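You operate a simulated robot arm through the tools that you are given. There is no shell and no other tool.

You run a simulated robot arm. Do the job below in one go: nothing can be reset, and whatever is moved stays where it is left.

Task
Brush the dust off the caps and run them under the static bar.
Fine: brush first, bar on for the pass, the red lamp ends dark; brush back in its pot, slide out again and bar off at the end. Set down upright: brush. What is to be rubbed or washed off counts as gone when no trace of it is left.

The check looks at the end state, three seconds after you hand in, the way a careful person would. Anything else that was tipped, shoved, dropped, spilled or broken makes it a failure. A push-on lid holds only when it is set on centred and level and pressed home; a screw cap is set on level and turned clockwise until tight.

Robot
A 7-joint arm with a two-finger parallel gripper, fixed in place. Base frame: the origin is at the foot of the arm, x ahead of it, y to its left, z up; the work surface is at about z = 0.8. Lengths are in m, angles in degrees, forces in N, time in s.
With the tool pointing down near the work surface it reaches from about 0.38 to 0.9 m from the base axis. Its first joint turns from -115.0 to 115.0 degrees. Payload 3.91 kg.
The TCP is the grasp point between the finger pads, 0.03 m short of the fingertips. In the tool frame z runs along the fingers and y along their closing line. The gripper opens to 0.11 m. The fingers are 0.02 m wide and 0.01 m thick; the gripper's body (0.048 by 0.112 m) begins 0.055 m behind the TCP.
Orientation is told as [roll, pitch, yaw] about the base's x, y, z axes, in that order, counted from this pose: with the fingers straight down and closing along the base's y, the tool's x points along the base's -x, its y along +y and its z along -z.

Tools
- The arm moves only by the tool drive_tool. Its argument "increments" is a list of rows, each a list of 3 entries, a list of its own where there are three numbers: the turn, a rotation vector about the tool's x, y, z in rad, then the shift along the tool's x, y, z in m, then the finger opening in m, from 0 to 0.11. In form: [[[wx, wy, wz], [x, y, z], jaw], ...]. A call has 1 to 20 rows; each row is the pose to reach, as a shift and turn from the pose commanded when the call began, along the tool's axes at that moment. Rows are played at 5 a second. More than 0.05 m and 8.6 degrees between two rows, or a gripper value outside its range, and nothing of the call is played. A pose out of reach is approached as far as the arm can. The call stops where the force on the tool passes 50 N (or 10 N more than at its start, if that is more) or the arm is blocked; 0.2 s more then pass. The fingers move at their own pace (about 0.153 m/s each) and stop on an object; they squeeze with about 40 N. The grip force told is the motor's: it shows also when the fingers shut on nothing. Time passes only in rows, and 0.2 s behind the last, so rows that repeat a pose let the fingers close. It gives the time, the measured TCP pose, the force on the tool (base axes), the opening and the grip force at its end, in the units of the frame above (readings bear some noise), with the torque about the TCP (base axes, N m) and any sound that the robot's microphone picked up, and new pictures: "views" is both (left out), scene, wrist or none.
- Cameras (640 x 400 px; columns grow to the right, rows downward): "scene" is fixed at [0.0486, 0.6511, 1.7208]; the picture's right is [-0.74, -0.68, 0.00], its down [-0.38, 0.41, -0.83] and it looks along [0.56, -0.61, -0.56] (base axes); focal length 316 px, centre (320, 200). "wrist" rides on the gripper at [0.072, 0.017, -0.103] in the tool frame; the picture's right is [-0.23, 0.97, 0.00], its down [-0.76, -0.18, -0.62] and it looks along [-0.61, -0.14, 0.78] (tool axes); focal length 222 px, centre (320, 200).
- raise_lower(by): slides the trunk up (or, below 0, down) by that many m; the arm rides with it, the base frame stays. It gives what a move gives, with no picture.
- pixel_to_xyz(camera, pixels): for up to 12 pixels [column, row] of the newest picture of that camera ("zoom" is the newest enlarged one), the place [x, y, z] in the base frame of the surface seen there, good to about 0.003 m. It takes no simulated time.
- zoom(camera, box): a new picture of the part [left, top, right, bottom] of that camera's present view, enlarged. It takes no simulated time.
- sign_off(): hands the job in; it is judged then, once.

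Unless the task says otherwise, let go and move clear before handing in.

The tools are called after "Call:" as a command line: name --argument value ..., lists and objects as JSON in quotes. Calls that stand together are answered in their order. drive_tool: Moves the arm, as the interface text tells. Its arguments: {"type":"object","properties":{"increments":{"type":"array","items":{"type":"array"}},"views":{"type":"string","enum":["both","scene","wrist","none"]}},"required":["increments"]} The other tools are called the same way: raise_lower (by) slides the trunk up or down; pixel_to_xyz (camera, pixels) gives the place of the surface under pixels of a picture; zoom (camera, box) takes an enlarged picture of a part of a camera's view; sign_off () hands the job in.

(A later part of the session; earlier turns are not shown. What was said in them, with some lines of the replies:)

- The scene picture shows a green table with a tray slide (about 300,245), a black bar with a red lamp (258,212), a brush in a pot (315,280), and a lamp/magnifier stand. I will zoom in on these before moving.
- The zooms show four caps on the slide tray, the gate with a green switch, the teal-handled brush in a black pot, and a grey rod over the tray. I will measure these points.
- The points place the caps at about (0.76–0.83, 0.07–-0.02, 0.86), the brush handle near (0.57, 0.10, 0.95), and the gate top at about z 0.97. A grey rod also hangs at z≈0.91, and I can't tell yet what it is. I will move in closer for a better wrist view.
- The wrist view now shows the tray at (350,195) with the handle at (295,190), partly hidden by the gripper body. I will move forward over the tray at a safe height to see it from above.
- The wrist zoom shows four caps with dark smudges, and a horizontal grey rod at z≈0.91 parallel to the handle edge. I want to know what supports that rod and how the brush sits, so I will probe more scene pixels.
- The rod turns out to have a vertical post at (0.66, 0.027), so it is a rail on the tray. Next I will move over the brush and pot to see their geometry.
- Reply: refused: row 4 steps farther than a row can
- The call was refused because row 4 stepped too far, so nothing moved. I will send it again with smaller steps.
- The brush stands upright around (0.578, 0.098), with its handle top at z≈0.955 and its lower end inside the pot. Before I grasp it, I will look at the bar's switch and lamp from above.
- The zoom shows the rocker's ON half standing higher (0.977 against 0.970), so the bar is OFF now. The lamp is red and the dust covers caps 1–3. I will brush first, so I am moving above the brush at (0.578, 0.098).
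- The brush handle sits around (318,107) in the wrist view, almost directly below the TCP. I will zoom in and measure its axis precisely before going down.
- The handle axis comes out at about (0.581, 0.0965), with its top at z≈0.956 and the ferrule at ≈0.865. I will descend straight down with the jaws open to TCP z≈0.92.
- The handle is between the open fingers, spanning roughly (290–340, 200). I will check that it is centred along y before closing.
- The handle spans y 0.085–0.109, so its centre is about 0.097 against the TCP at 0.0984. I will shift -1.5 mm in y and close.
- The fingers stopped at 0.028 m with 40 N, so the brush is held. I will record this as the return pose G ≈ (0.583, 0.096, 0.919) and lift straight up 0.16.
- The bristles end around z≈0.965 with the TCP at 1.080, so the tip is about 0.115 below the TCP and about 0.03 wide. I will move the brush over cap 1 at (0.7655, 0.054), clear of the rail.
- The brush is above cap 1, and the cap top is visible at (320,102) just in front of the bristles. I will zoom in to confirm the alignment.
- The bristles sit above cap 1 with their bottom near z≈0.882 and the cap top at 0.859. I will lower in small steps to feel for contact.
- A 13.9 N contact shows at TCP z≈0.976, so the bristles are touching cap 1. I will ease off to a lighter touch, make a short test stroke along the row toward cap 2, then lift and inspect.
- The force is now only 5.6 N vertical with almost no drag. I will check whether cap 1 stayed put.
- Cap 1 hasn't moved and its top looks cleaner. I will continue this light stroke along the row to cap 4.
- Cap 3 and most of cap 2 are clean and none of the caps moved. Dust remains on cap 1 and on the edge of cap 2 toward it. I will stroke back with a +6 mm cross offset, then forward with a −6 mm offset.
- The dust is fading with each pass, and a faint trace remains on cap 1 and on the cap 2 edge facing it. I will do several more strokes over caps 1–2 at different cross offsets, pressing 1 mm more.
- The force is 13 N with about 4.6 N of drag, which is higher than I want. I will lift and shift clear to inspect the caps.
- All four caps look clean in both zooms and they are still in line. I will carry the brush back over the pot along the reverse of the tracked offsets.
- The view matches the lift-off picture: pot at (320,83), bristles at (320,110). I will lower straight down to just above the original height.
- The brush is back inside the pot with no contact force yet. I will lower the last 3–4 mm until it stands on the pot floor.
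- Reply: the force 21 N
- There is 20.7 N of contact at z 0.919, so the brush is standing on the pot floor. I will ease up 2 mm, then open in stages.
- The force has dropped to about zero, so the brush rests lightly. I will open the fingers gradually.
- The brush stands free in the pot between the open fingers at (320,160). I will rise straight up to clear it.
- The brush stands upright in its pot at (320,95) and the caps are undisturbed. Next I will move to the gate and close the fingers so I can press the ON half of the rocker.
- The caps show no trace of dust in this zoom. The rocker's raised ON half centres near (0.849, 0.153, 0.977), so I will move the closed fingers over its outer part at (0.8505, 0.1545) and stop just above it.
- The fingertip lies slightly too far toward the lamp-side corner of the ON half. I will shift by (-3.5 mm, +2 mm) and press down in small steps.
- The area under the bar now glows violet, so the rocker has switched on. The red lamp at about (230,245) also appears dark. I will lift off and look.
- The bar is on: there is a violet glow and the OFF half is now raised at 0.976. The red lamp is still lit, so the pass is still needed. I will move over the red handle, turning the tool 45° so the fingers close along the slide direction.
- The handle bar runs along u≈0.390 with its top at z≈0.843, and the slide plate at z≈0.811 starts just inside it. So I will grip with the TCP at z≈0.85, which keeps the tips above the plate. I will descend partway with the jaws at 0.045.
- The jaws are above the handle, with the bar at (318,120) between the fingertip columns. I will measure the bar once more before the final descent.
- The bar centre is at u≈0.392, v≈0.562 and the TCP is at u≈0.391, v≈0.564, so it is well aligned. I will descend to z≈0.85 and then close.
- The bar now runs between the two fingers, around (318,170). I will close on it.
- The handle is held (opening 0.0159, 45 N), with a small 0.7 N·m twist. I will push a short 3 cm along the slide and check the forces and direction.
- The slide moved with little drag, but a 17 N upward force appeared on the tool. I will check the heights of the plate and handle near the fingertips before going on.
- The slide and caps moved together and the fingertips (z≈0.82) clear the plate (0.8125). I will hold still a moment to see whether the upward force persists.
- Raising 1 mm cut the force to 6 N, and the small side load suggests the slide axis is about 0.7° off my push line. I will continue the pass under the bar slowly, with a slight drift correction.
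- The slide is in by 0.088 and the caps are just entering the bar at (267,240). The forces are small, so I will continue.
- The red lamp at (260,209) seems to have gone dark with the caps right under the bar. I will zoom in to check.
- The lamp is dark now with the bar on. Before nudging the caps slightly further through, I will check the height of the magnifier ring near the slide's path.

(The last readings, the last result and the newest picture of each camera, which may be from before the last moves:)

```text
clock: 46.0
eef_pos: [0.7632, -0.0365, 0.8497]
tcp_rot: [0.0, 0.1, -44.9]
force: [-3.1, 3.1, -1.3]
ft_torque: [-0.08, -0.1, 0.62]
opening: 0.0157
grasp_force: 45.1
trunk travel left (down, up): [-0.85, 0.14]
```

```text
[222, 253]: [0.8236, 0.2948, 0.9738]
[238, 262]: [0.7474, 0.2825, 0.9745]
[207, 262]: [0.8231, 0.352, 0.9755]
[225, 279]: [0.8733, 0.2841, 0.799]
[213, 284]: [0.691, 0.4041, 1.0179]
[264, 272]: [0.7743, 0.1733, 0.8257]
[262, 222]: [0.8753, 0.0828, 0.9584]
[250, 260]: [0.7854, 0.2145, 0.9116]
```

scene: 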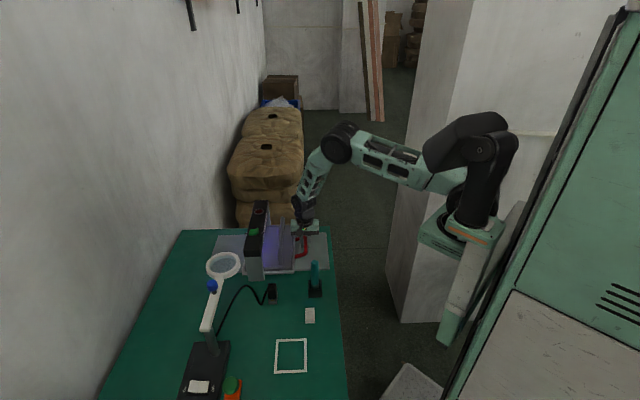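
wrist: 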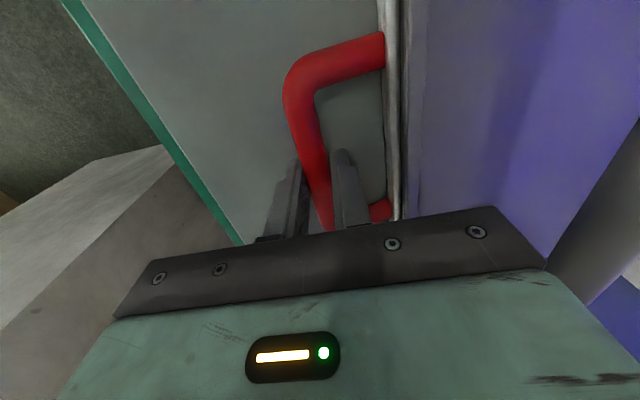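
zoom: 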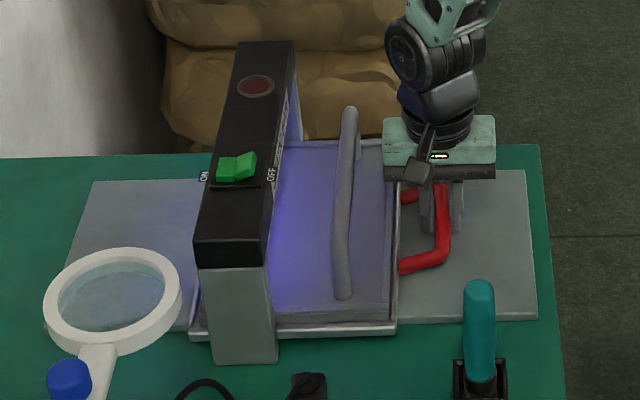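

The ring sits at z≈0.975, well clear of the tray. I will push another 3 cm so the caps pass fully through, and hold briefly.

Call:
drive_tool --increments '[[[0, 0, 0], [0.0003, 0.008, 0], 0.005], [[0, 0, 0], [0.0004, 0.016, 0], 0.005], [[0, 0, 0], [0.0004, 0.023, 0], 0.005], [[0, 0, 0], [0.0004, 0.03, 0], 0.005], [[0, 0, 0], [0.0004, 0.03, 0], 0.005], [[0, 0, 0], [0.0004, 0.03, 0], 0.005], [[0, 0, 0], [0.0004, 0.03, 0], 0.005]]'

Call:
zoom --camera "scene" --box '[215, 190, 335, 290]'

```text
clock: 47.6
eef_pos: [0.7835, -0.0156, 0.849]
tcp_rot: [-0.1, 0.0, -44.8]
force: [-6.5, 6.0, -7.5]
ft_torque: [0.21, 0.24, 0.62]
opening: 0.0158
grasp_force: 45.3
trunk travel left (down, up): [-0.85, 0.14]
```

scene: 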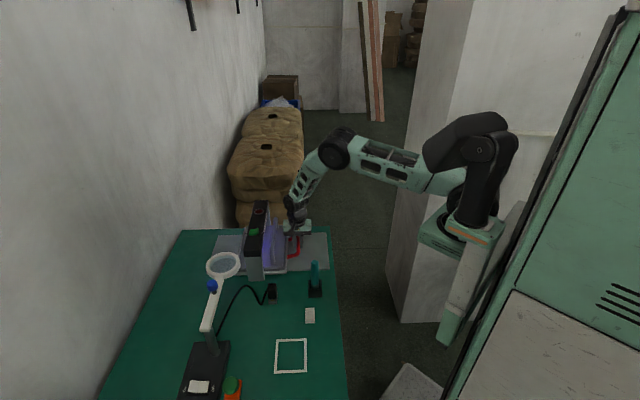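
wrist: 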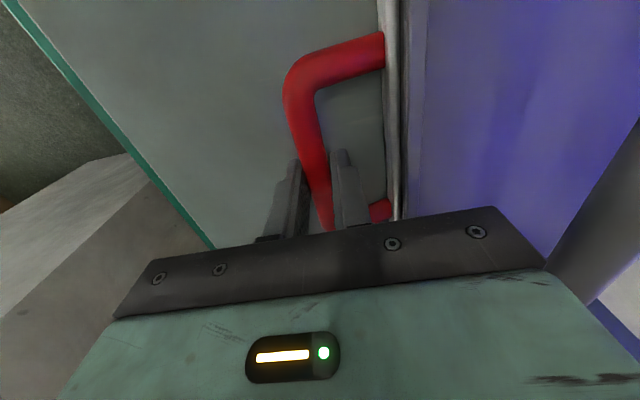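

```text
4.00 times, centred on (275, 240) of scene
```

zoom: 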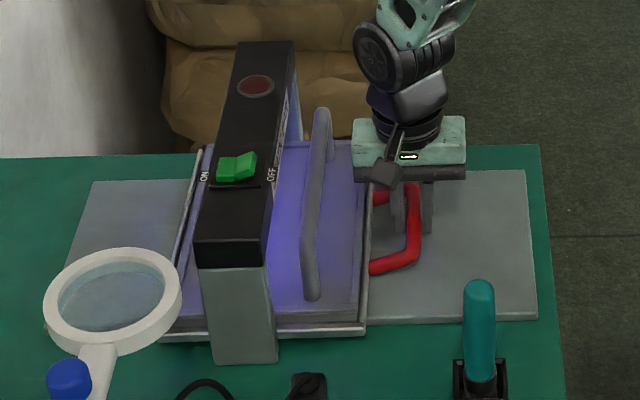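

The lamp is still dark and the caps are through. I will pull the slide back out by the same 0.150 m, slowly, easing the small side load.

Call:
drive_tool --increments '[[[0, 0, 0], [0.0006, -0.005, 0.0005], 0.005], [[0, 0, 0], [0.0008, -0.014, 0.0005], 0.005], [[0, 0, 0], [0.0008, -0.024, 0.0005], 0.005], [[0, 0, 0], [0.0008, -0.034, 0.0005], 0.005], [[0, 0, 0], [0.0008, -0.044, 0.0005], 0.005], [[0, 0, 0], [0.0008, -0.054, 0.0005], 0.005], [[0, 0, 0], [0.0008, -0.064, 0.0005], 0.005], [[0, 0, 0], [0.0008, -0.074, 0.0005], 0.005], [[0, 0, 0], [0.0008, -0.084, 0.0005], 0.005], [[0, 0, 0], [0.0008, -0.094, 0.0005], 0.005], [[0, 0, 0], [0.0008, -0.104, 0.0005], 0.005], [[0, 0, 0], [0.0008, -0.112, 0.0005], 0.005], [[0, 0, 0], [0.0008, -0.12, 0.0005], 0.005]]'

```text
clock: 50.4
eef_pos: [0.6979, -0.1008, 0.8501]
tcp_rot: [0.0, -0.1, -45.1]
force: [-2.6, 2.3, -2.4]
ft_torque: [-0.2, -0.15, 0.7]
opening: 0.0156
grasp_force: 45.2
trunk travel left (down, up): [-0.85, 0.14]
```

scene: 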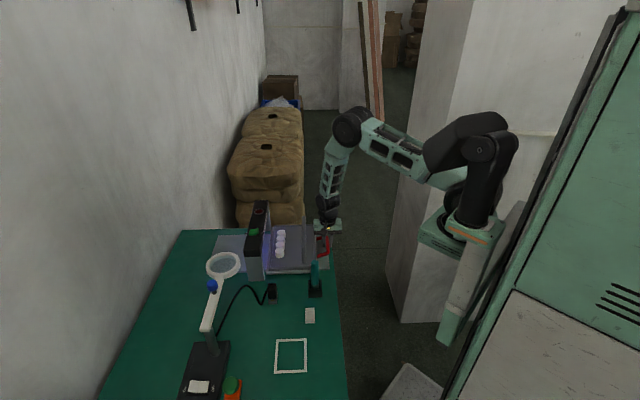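
wrist: 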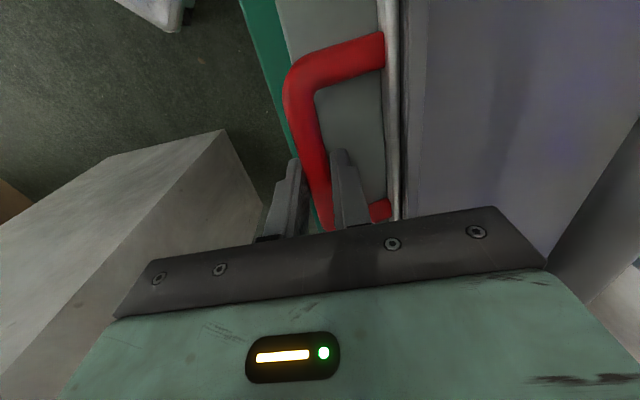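

The lamp stays dark with the caps back out from under the bar at (280,245). I will pull the remaining 3 cm to the original position.

Call:
drive_tool --increments '[[[0, 0, 0], [0, -0.008, 0], 0.005], [[0, 0, 0], [0, -0.016, 0], 0.005], [[0, 0, 0], [0, -0.023, 0], 0.005], [[0, 0, 0], [0, -0.03, 0], 0.005], [[0, 0, 0], [0, -0.03, 0], 0.005]]'

Call:
zoom --camera "scene" --box '[215, 190, 345, 290]'

```text
clock: 51.6
eef_pos: [0.6767, -0.123, 0.8502]
tcp_rot: [0.1, -0.1, -45.0]
force: [1.1, -1.9, 2.0]
ft_torque: [0.42, 0.54, 0.73]
opening: 0.0156
grasp_force: 45.1
trunk travel left (down, up): [-0.85, 0.14]
```

scene: 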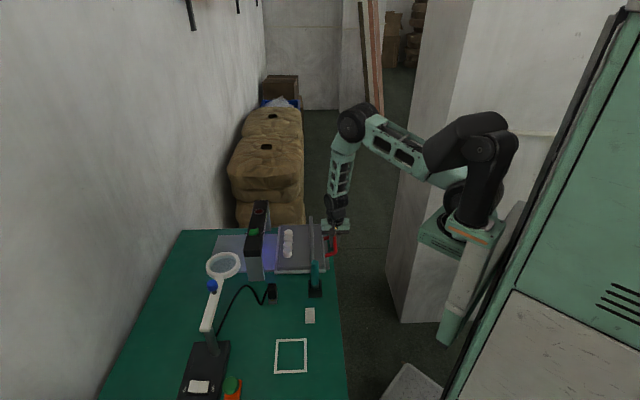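
wrist: 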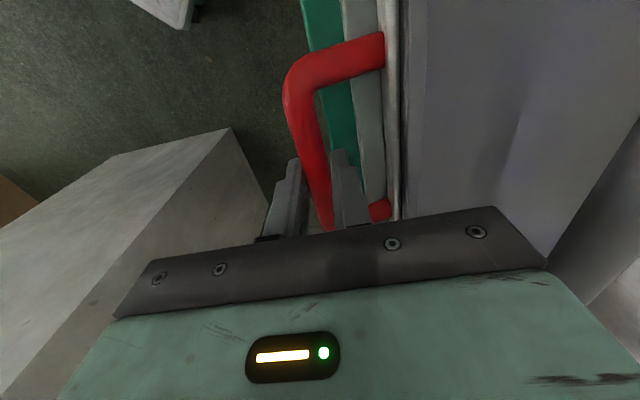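

```text
4.00 times, centred on (280, 240) of scene
```

zoom: 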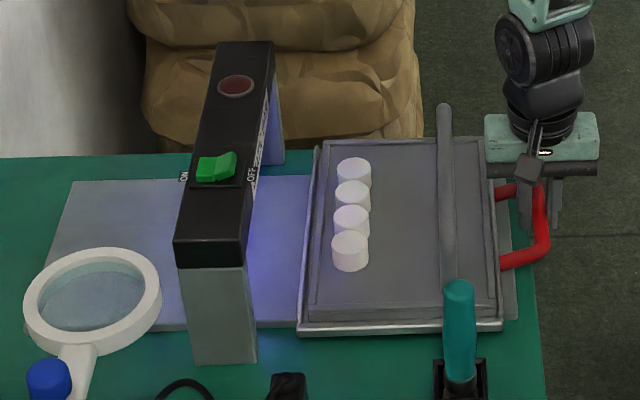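

The slide is back exactly where it started, with its corners at the same zoom pixels, and the lamp is dark. I will open the jaws and rise off the handle.

Call:
drive_tool --increments '[[[0, 0, 0], [0, 0, 0], 0.02], [[0, 0, 0], [0, 0, 0], 0.03], [[0, 0, 0], [0, 0, 0], 0.045], [[0, 0, 0], [0, 0, 0], 0.045], [[0, 0, 0], [0, 0, -0.03], 0.045], [[0, 0, 0], [0, 0, -0.07], 0.045], [[0, 0, 0], [0, 0, -0.115], 0.045], [[0, 0, 0], [0, 0, -0.16], 0.045], [[0, 0, 0], [0, 0, -0.205], 0.045], [[0, 0, 0], [0, 0, -0.25], 0.045]]'

```text
clock: 53.8
eef_pos: [0.6763, -0.1235, 1.1016]
tcp_rot: [-0.1, 0.2, -44.9]
force: [0.5, 0.0, 0.3]
ft_torque: [0.01, 0.01, 0.04]
opening: 0.0449
grasp_force: 0.1
trunk travel left (down, up): [-0.85, 0.14]
```

scene: 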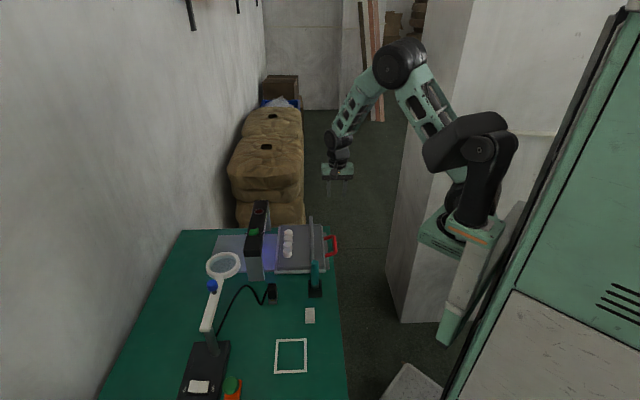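
wrist: 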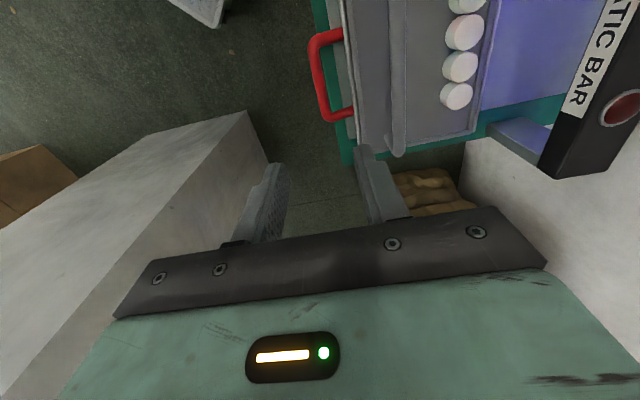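

The handle is free and the lamp at (620,107) is dark. I will return above the gate, turning the tool back to 0° and closing the fingers to press OFF.

Call:
drive_tool --increments '[[[0, 0, -0.112], [0.0135, 0.0366, 0], 0.03], [[0, 0, -0.224], [0.0271, 0.0731, 0], 0.0], [[0, 0, -0.337], [0.0406, 0.1097, 0], 0.0], [[0, 0, -0.449], [0.0541, 0.1463, 0], 0.0], [[0, 0, -0.561], [0.0676, 0.1829, 0], 0.0], [[0, 0, -0.673], [0.0812, 0.2194, 0], 0.0], [[0, 0, -0.7854], [0.0947, 0.256, 0], 0.0], [[0, 0, -0.7854], [0.0947, 0.256, 0], 0.0]]'

```text
clock: 55.6
eef_pos: [0.7904, 0.1255, 1.1004]
tcp_rot: [0.0, -0.1, 0.2]
force: [0.2, -0.9, 0.2]
ft_torque: [0.03, -0.01, 0.01]
opening: 0.0001
grasp_force: 37.6
trunk travel left (down, up): [-0.85, 0.14]
```

scene: 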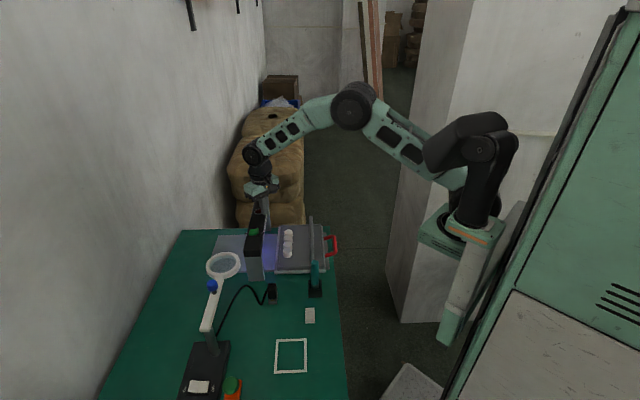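
wrist: 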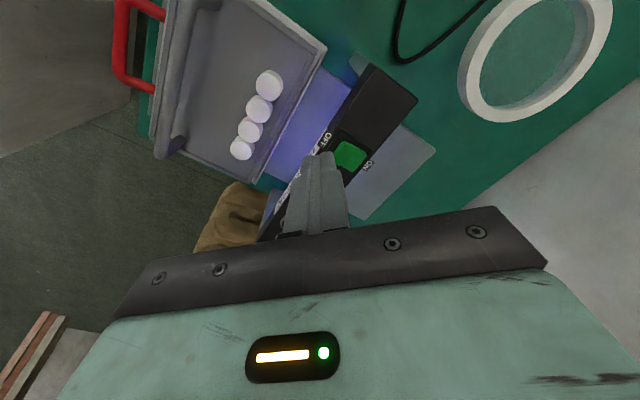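

Call:
zoom --camera "wrist" --box '[310, 120, 390, 190]'

Call:
pixel_to_xyz --camera "wrist" --pixels '[[343, 149], [348, 152], [353, 156], [358, 159], [340, 155], [350, 145], [345, 147], [341, 150]]'

```text
5.71 times, centred on (350, 155) of wrist
```

zoom: 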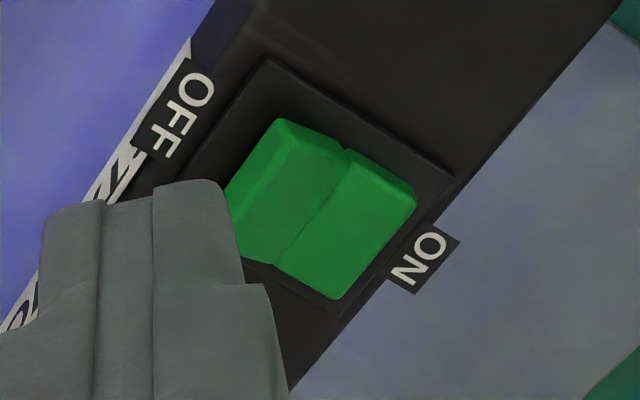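

```text
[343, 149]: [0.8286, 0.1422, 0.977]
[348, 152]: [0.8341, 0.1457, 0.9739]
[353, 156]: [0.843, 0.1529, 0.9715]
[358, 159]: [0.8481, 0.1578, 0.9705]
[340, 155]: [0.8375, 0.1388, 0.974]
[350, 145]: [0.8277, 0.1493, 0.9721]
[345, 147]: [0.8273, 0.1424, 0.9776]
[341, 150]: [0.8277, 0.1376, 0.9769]
```

The OFF half is raised (z≈0.977) and centred near (0.831, 0.142). I will move over its outer part at (0.8305, 0.139) and stop just above.

Call:
drive_tool --increments '[[[0, 0, 0], [-0.0405, 0.0135, 0.02], 0.0], [[0, 0, 0], [-0.0405, 0.0135, 0.05], 0.0], [[0, 0, 0], [-0.0405, 0.0135, 0.075], 0.0], [[0, 0, 0], [-0.0405, 0.0135, 0.085], 0.0], [[0, 0, 0], [-0.0405, 0.0135, 0.085], 0.0]]'

Call:
zoom --camera "wrist" --box '[270, 90, 390, 200]'

Call:
zoom --camera "scene" --box '[225, 190, 295, 260]'

```text
clock: 56.8
eef_pos: [0.8307, 0.1382, 1.0148]
tcp_rot: [0.1, 0.0, -0.1]
force: [0.4, -0.6, 0.3]
ft_torque: [0.0, -0.01, -0.02]
opening: 0.0
grasp_force: 37.6
trunk travel left (down, up): [-0.85, 0.14]
```

scene: 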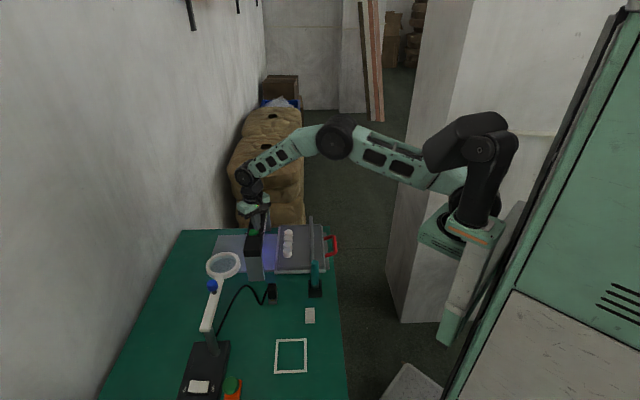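
wrist: 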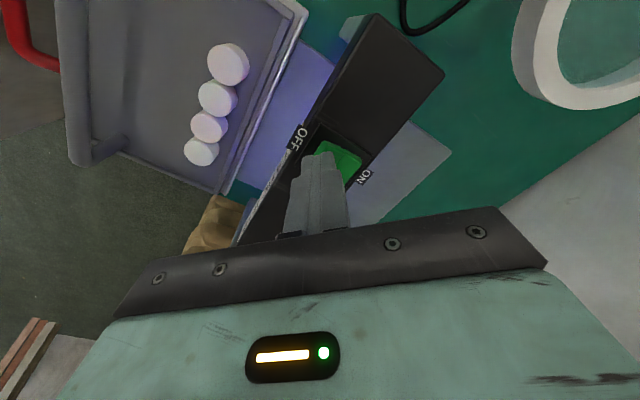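

```text
3.64 times, centred on (330, 145) of wrist
```

zoom: 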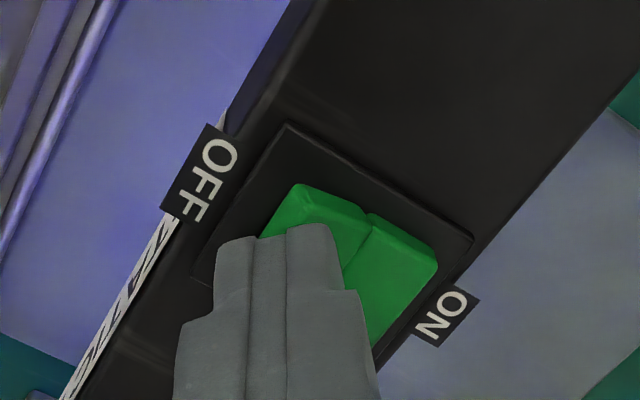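

```text
5.71 times, centred on (260, 225) of scene
```

zoom: 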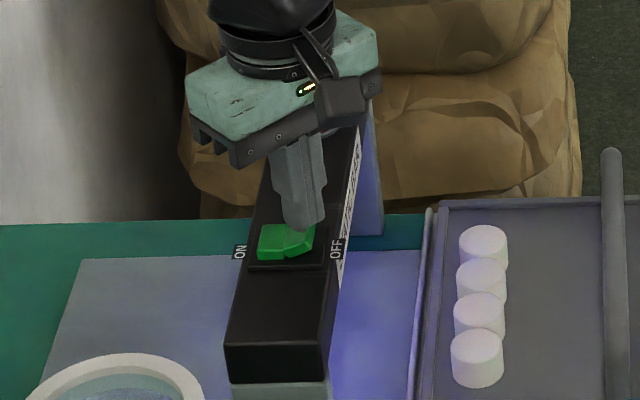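

The fingertip is over the outer part of the OFF half. I will press down in small steps as I did before.

Call:
drive_tool --increments '[[[0, 0, 0], [0, 0, 0.004], 0.0], [[0, 0, 0], [0, 0, 0.007], 0.0], [[0, 0, 0], [0, 0, 0.01], 0.0], [[0, 0, 0], [0, 0, 0.012], 0.0], [[0, 0, 0], [0, 0, 0.0135], 0.0]]'

```text
clock: 58.0
eef_pos: [0.8307, 0.1403, 1.0016]
tcp_rot: [0.1, -0.1, 0.0]
force: [-4.7, -1.2, 7.6]
ft_torque: [0.04, 0.07, -0.01]
opening: 0.0
grasp_force: 37.7
trunk travel left (down, up): [-0.85, 0.14]
```

scene: 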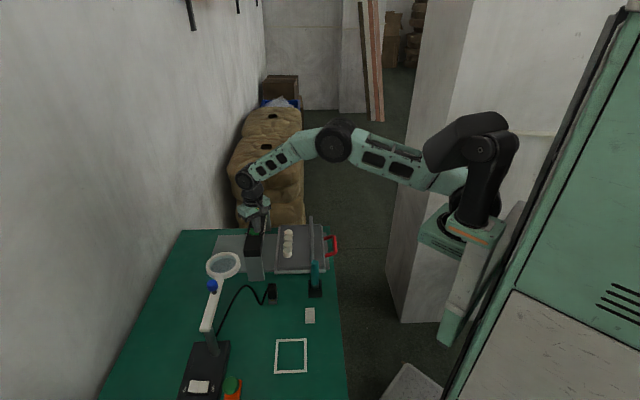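
wrist: 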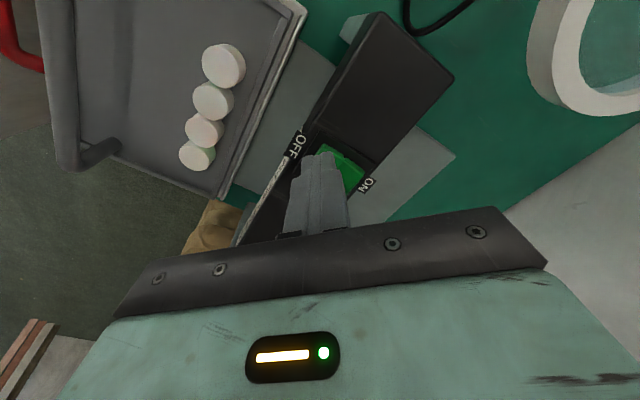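

The violet glow has gone, so the bar is off. I will lift straight up and back away to inspect everything.

Call:
drive_tool --increments '[[[0, 0, 0], [0, 0, -0.02], 0.0], [[0, 0, 0], [0, 0, -0.06], 0.0], [[0, 0, 0], [0, 0, -0.1], 0.0], [[0, 0, 0], [0.04, 0, -0.12], 0.0], [[0, 0, 0], [0.08, 0, -0.14], 0.0], [[0, 0, 0], [0.12, -0.01, -0.16], 0.0]]'

Call:
zoom --camera "scene" --box '[215, 190, 345, 290]'

Call:
zoom --camera "wrist" --box '[200, 30, 440, 240]'

```text
clock: 59.4
eef_pos: [0.7122, 0.1306, 1.162]
tcp_rot: [0.1, 0.1, 0.0]
force: [-0.5, -0.1, -0.3]
ft_torque: [-0.01, 0.06, 0.0]
opening: 0.0
grasp_force: 37.9
trunk travel left (down, up): [-0.85, 0.14]
```

scene: 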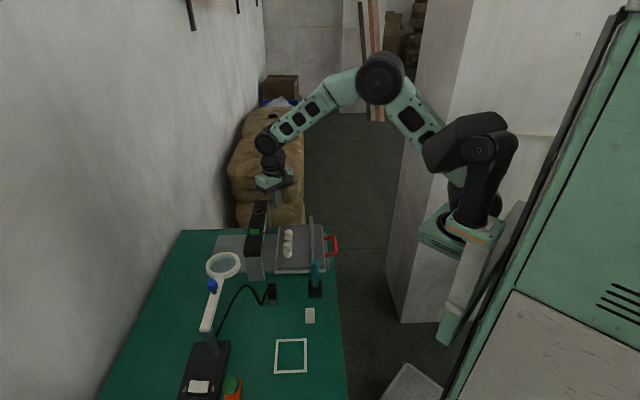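
wrist: 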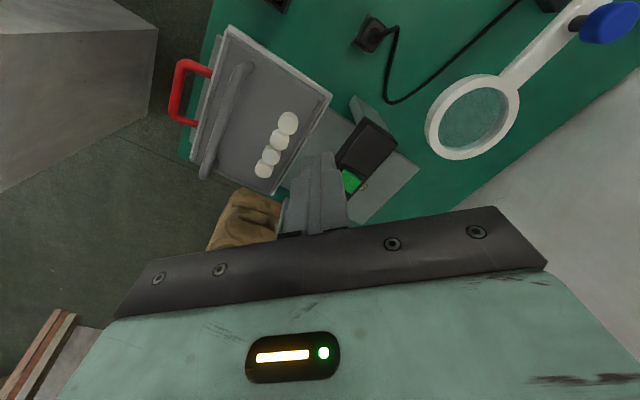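

```text
4.00 times, centred on (280, 240) of scene
```

zoom: 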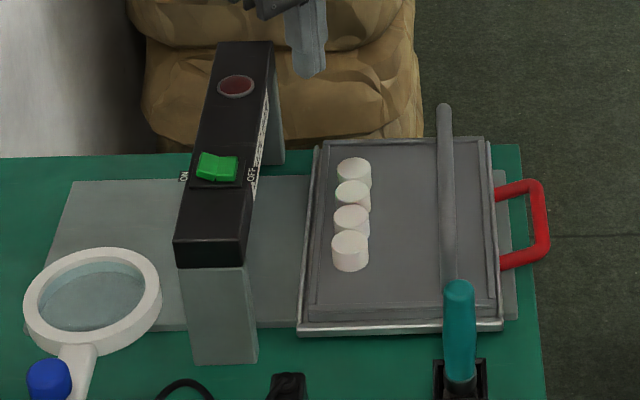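

```text
1.90 times, centred on (320, 135) of wrist
```

zoom: 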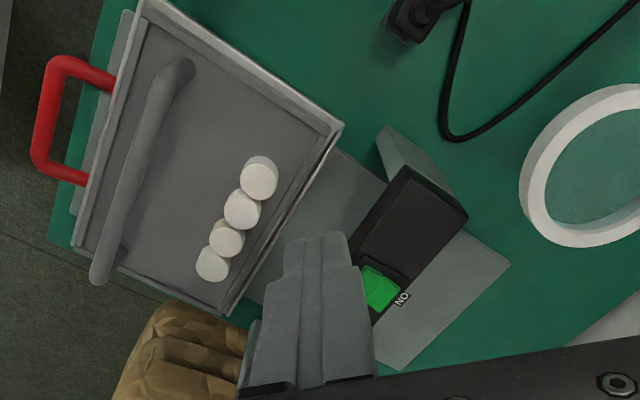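

The lamp is dark, the glow has gone and the slide is out. I will verify the rocker's position and look very closely at the caps and brush.

Call:
zoom --camera "scene" --box '[240, 195, 280, 245]'

Call:
zoom --camera "wrist" --box '[245, 100, 310, 190]'

Call:
zoom --camera "scene" --box '[275, 225, 305, 265]'

Call:
zoom --camera "scene" --box '[290, 250, 340, 305]'

Call:
pixel_to_xyz --camera "wrist" --pixels '[[345, 177], [350, 181], [356, 183], [347, 187], [354, 188]]'

```text
8.00 times, centred on (260, 220) of scene
```

zoom: 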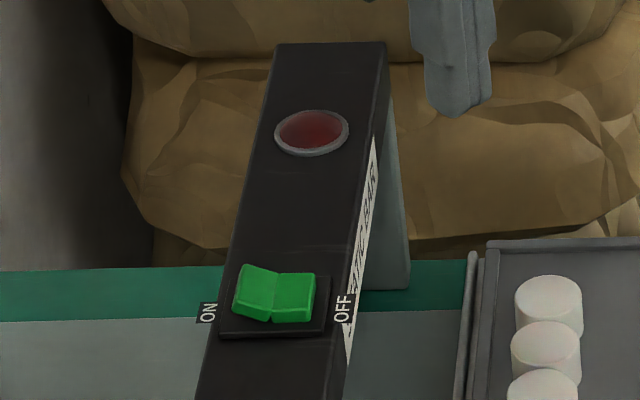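

```text
4.44 times, centred on (278, 145) of wrist
```

zoom: 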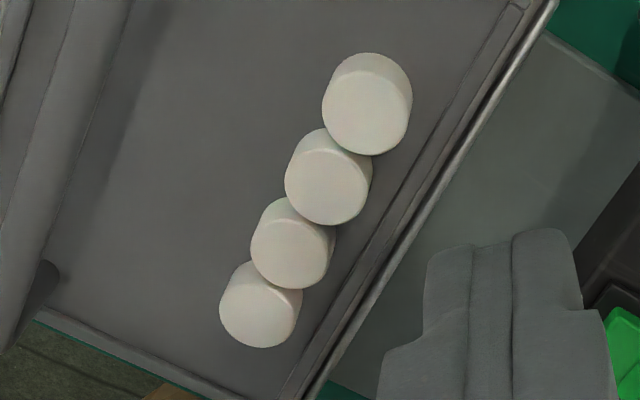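

```text
10.00 times, centred on (290, 245) of scene
```

zoom: 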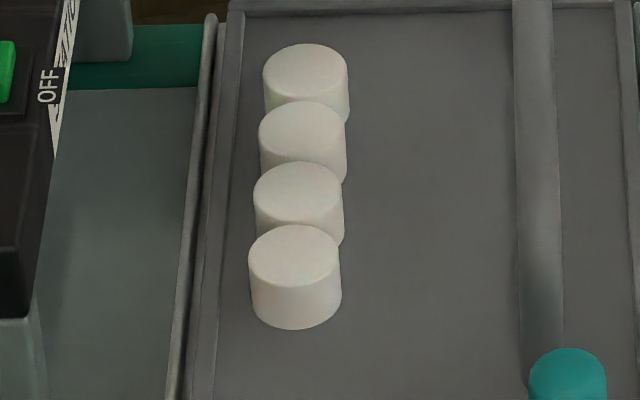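

```text
7.27 times, centred on (315, 278) of scene
```

zoom: 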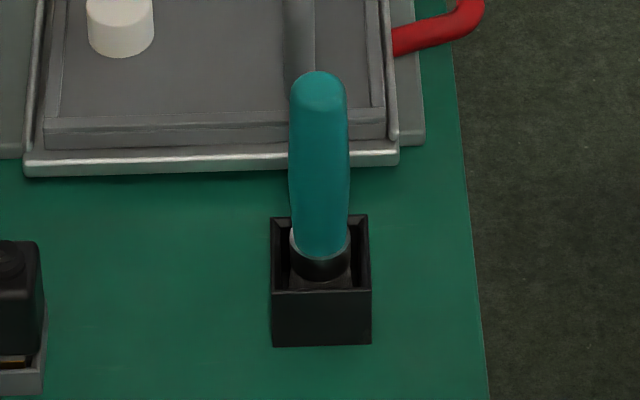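

```text
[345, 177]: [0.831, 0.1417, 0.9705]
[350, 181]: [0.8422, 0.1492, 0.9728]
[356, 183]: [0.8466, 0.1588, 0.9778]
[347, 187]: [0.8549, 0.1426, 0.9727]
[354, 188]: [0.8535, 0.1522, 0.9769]
```

The ON half is raised again (z≈0.978), so the bar is OFF. The lamp is dark, the brush stands upright in the pot, and the caps look clean. I will take one closer look at the cap tops for faint traces before handing in.

Call:
drive_tool --increments '[[[0, 0, 0], [-0.02, -0.035, 0.02], 0.0], [[0, 0, 0], [-0.04, -0.07, 0.04], 0.0], [[0, 0, 0], [-0.06, -0.105, 0.06], 0.0], [[0, 0, 0], [-0.06, -0.105, 0.1], 0.0], [[0, 0, 0], [-0.06, -0.105, 0.13], 0.0]]'

Call:
zoom --camera "wrist" --box '[240, 20, 400, 180]'

```text
clock: 60.6
eef_pos: [0.7722, 0.0247, 1.0313]
tcp_rot: [0.0, -0.2, -0.1]
force: [-0.1, 0.2, -0.4]
ft_torque: [-0.03, 0.01, 0.0]
opening: 0.0
grasp_force: 36.9
trunk travel left (down, up): [-0.85, 0.14]
```

scene: 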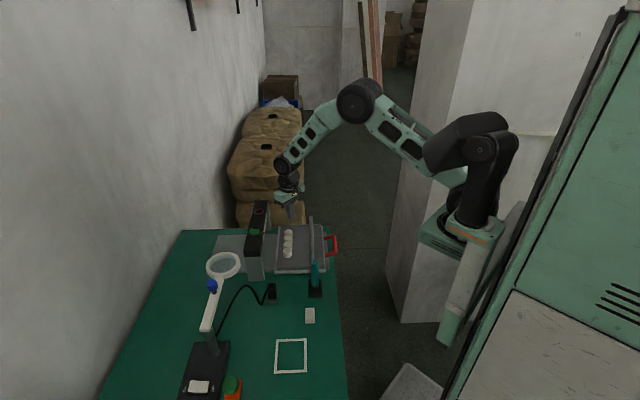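
wrist: 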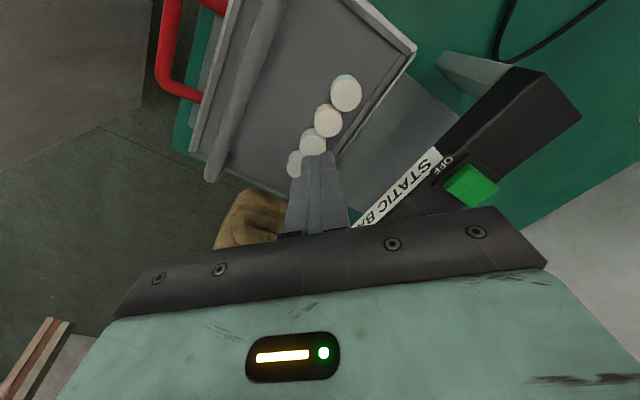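

```text
2.50 times, centred on (320, 100) of wrist
```

zoom: 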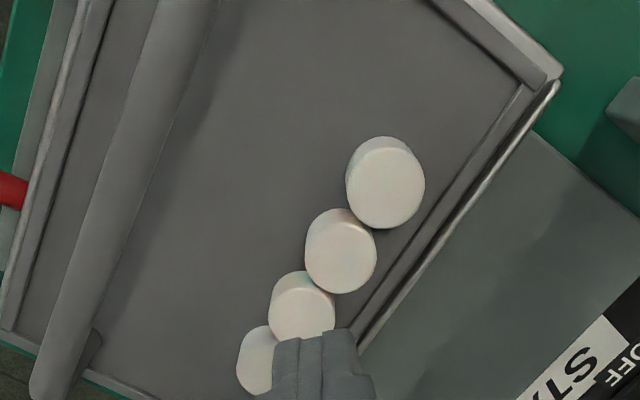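

The cap tops appear plain off-white. I will take one tighter zoom on the two formerly dirtiest caps.

Call:
zoom --camera "wrist" --box '[305, 65, 375, 140]'

Call:
zoom --camera "wrist" --box '[280, 110, 350, 180]'

```text
5.33 times, centred on (340, 102) of wrist
```

zoom: 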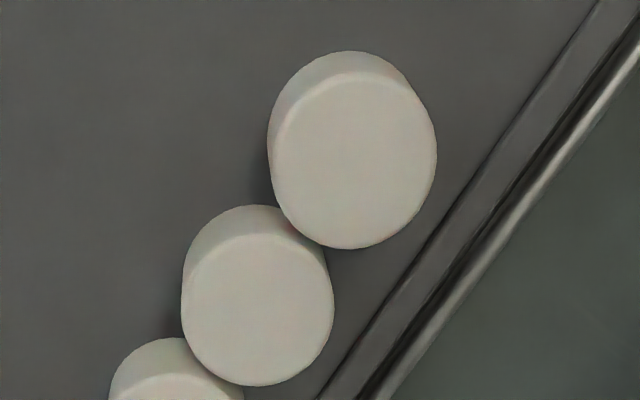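

```text
5.71 times, centred on (315, 145) of wrist
```

zoom: 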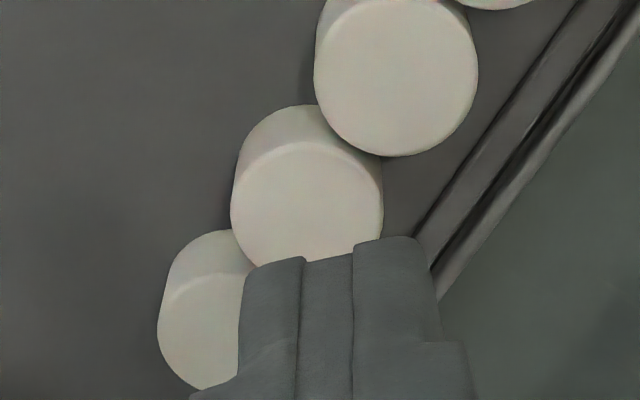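

All four caps are free of any trace of dust. I will move the arm up and clear of the work before handing in.

Call:
drive_tool --increments '[[[0, 0, 0], [0, 0, -0.04], 0.0], [[0, 0, 0], [0, 0, -0.08], 0.02], [[0, 0, 0], [0.03, 0, -0.12], 0.05], [[0, 0, 0], [0.07, 0, -0.14], 0.08], [[0, 0, 0], [0.11, 0, -0.16], 0.1], [[0, 0, 0], [0.15, 0, -0.18], 0.1], [[0, 0, 0], [0.19, 0, -0.19], 0.1], [[0, 0, 0], [0.23, 0, -0.2], 0.1]]'

Call:
zoom --camera "scene" --box '[160, 190, 350, 400]'

```text
clock: 62.4
eef_pos: [0.5423, 0.026, 1.231]
tcp_rot: [0.0, -0.1, 0.0]
force: [0.0, 0.7, -0.3]
ft_torque: [0.01, 0.06, 0.0]
opening: 0.0996
grasp_force: 0.1
trunk travel left (down, up): [-0.85, 0.14]
```

scene: 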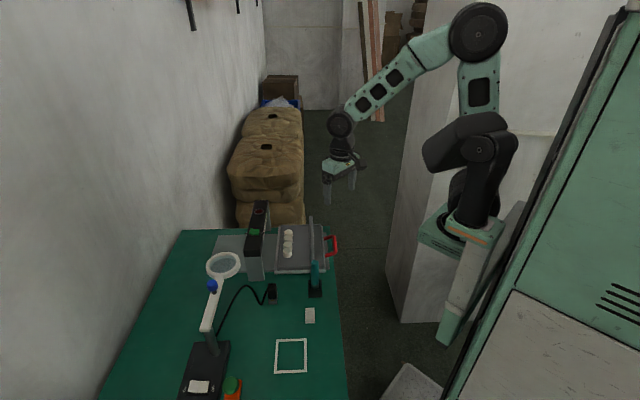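
wrist: 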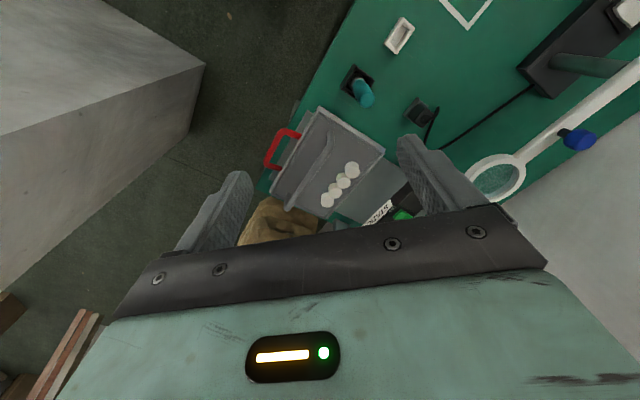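

```text
1.90 times, centred on (255, 295) of scene
```

zoom: 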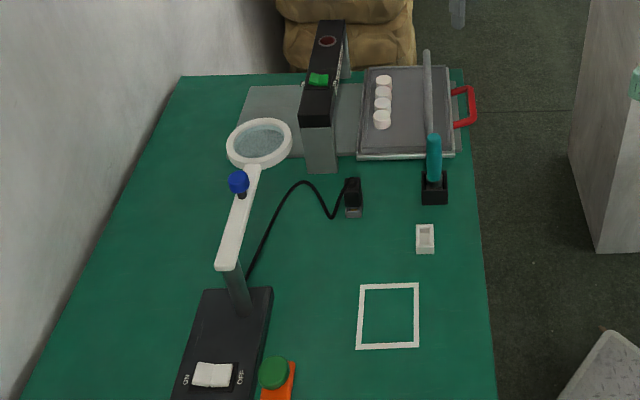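

The final pictures show clean caps on the slide, which is fully out, with the bar off and its lamp dark. The brush is upright in its pot, nothing else has moved, and the arm is clear, so I am handing in.

Call:
sign_off

```text
The job is handed in.
```

The caps are brushed clean and have been run under the static bar, and I've handed the job in. I don't have the judged result.

- **Brushing:** I brushed all four caps before the pass. Close-up pictures afterwards showed no trace of dust, and none of the caps tipped or shifted on the slide.
- **Static bar:** I switched the bar on and pushed the slide under it until the caps had gone through. The red lamp went dark during the pass and stayed dark. I then pulled the slide back out to where it started and switched the bar off.
- **End state:** The brush stands upright in its pot. Nothing else on the table was moved, and the arm is clear of the work.
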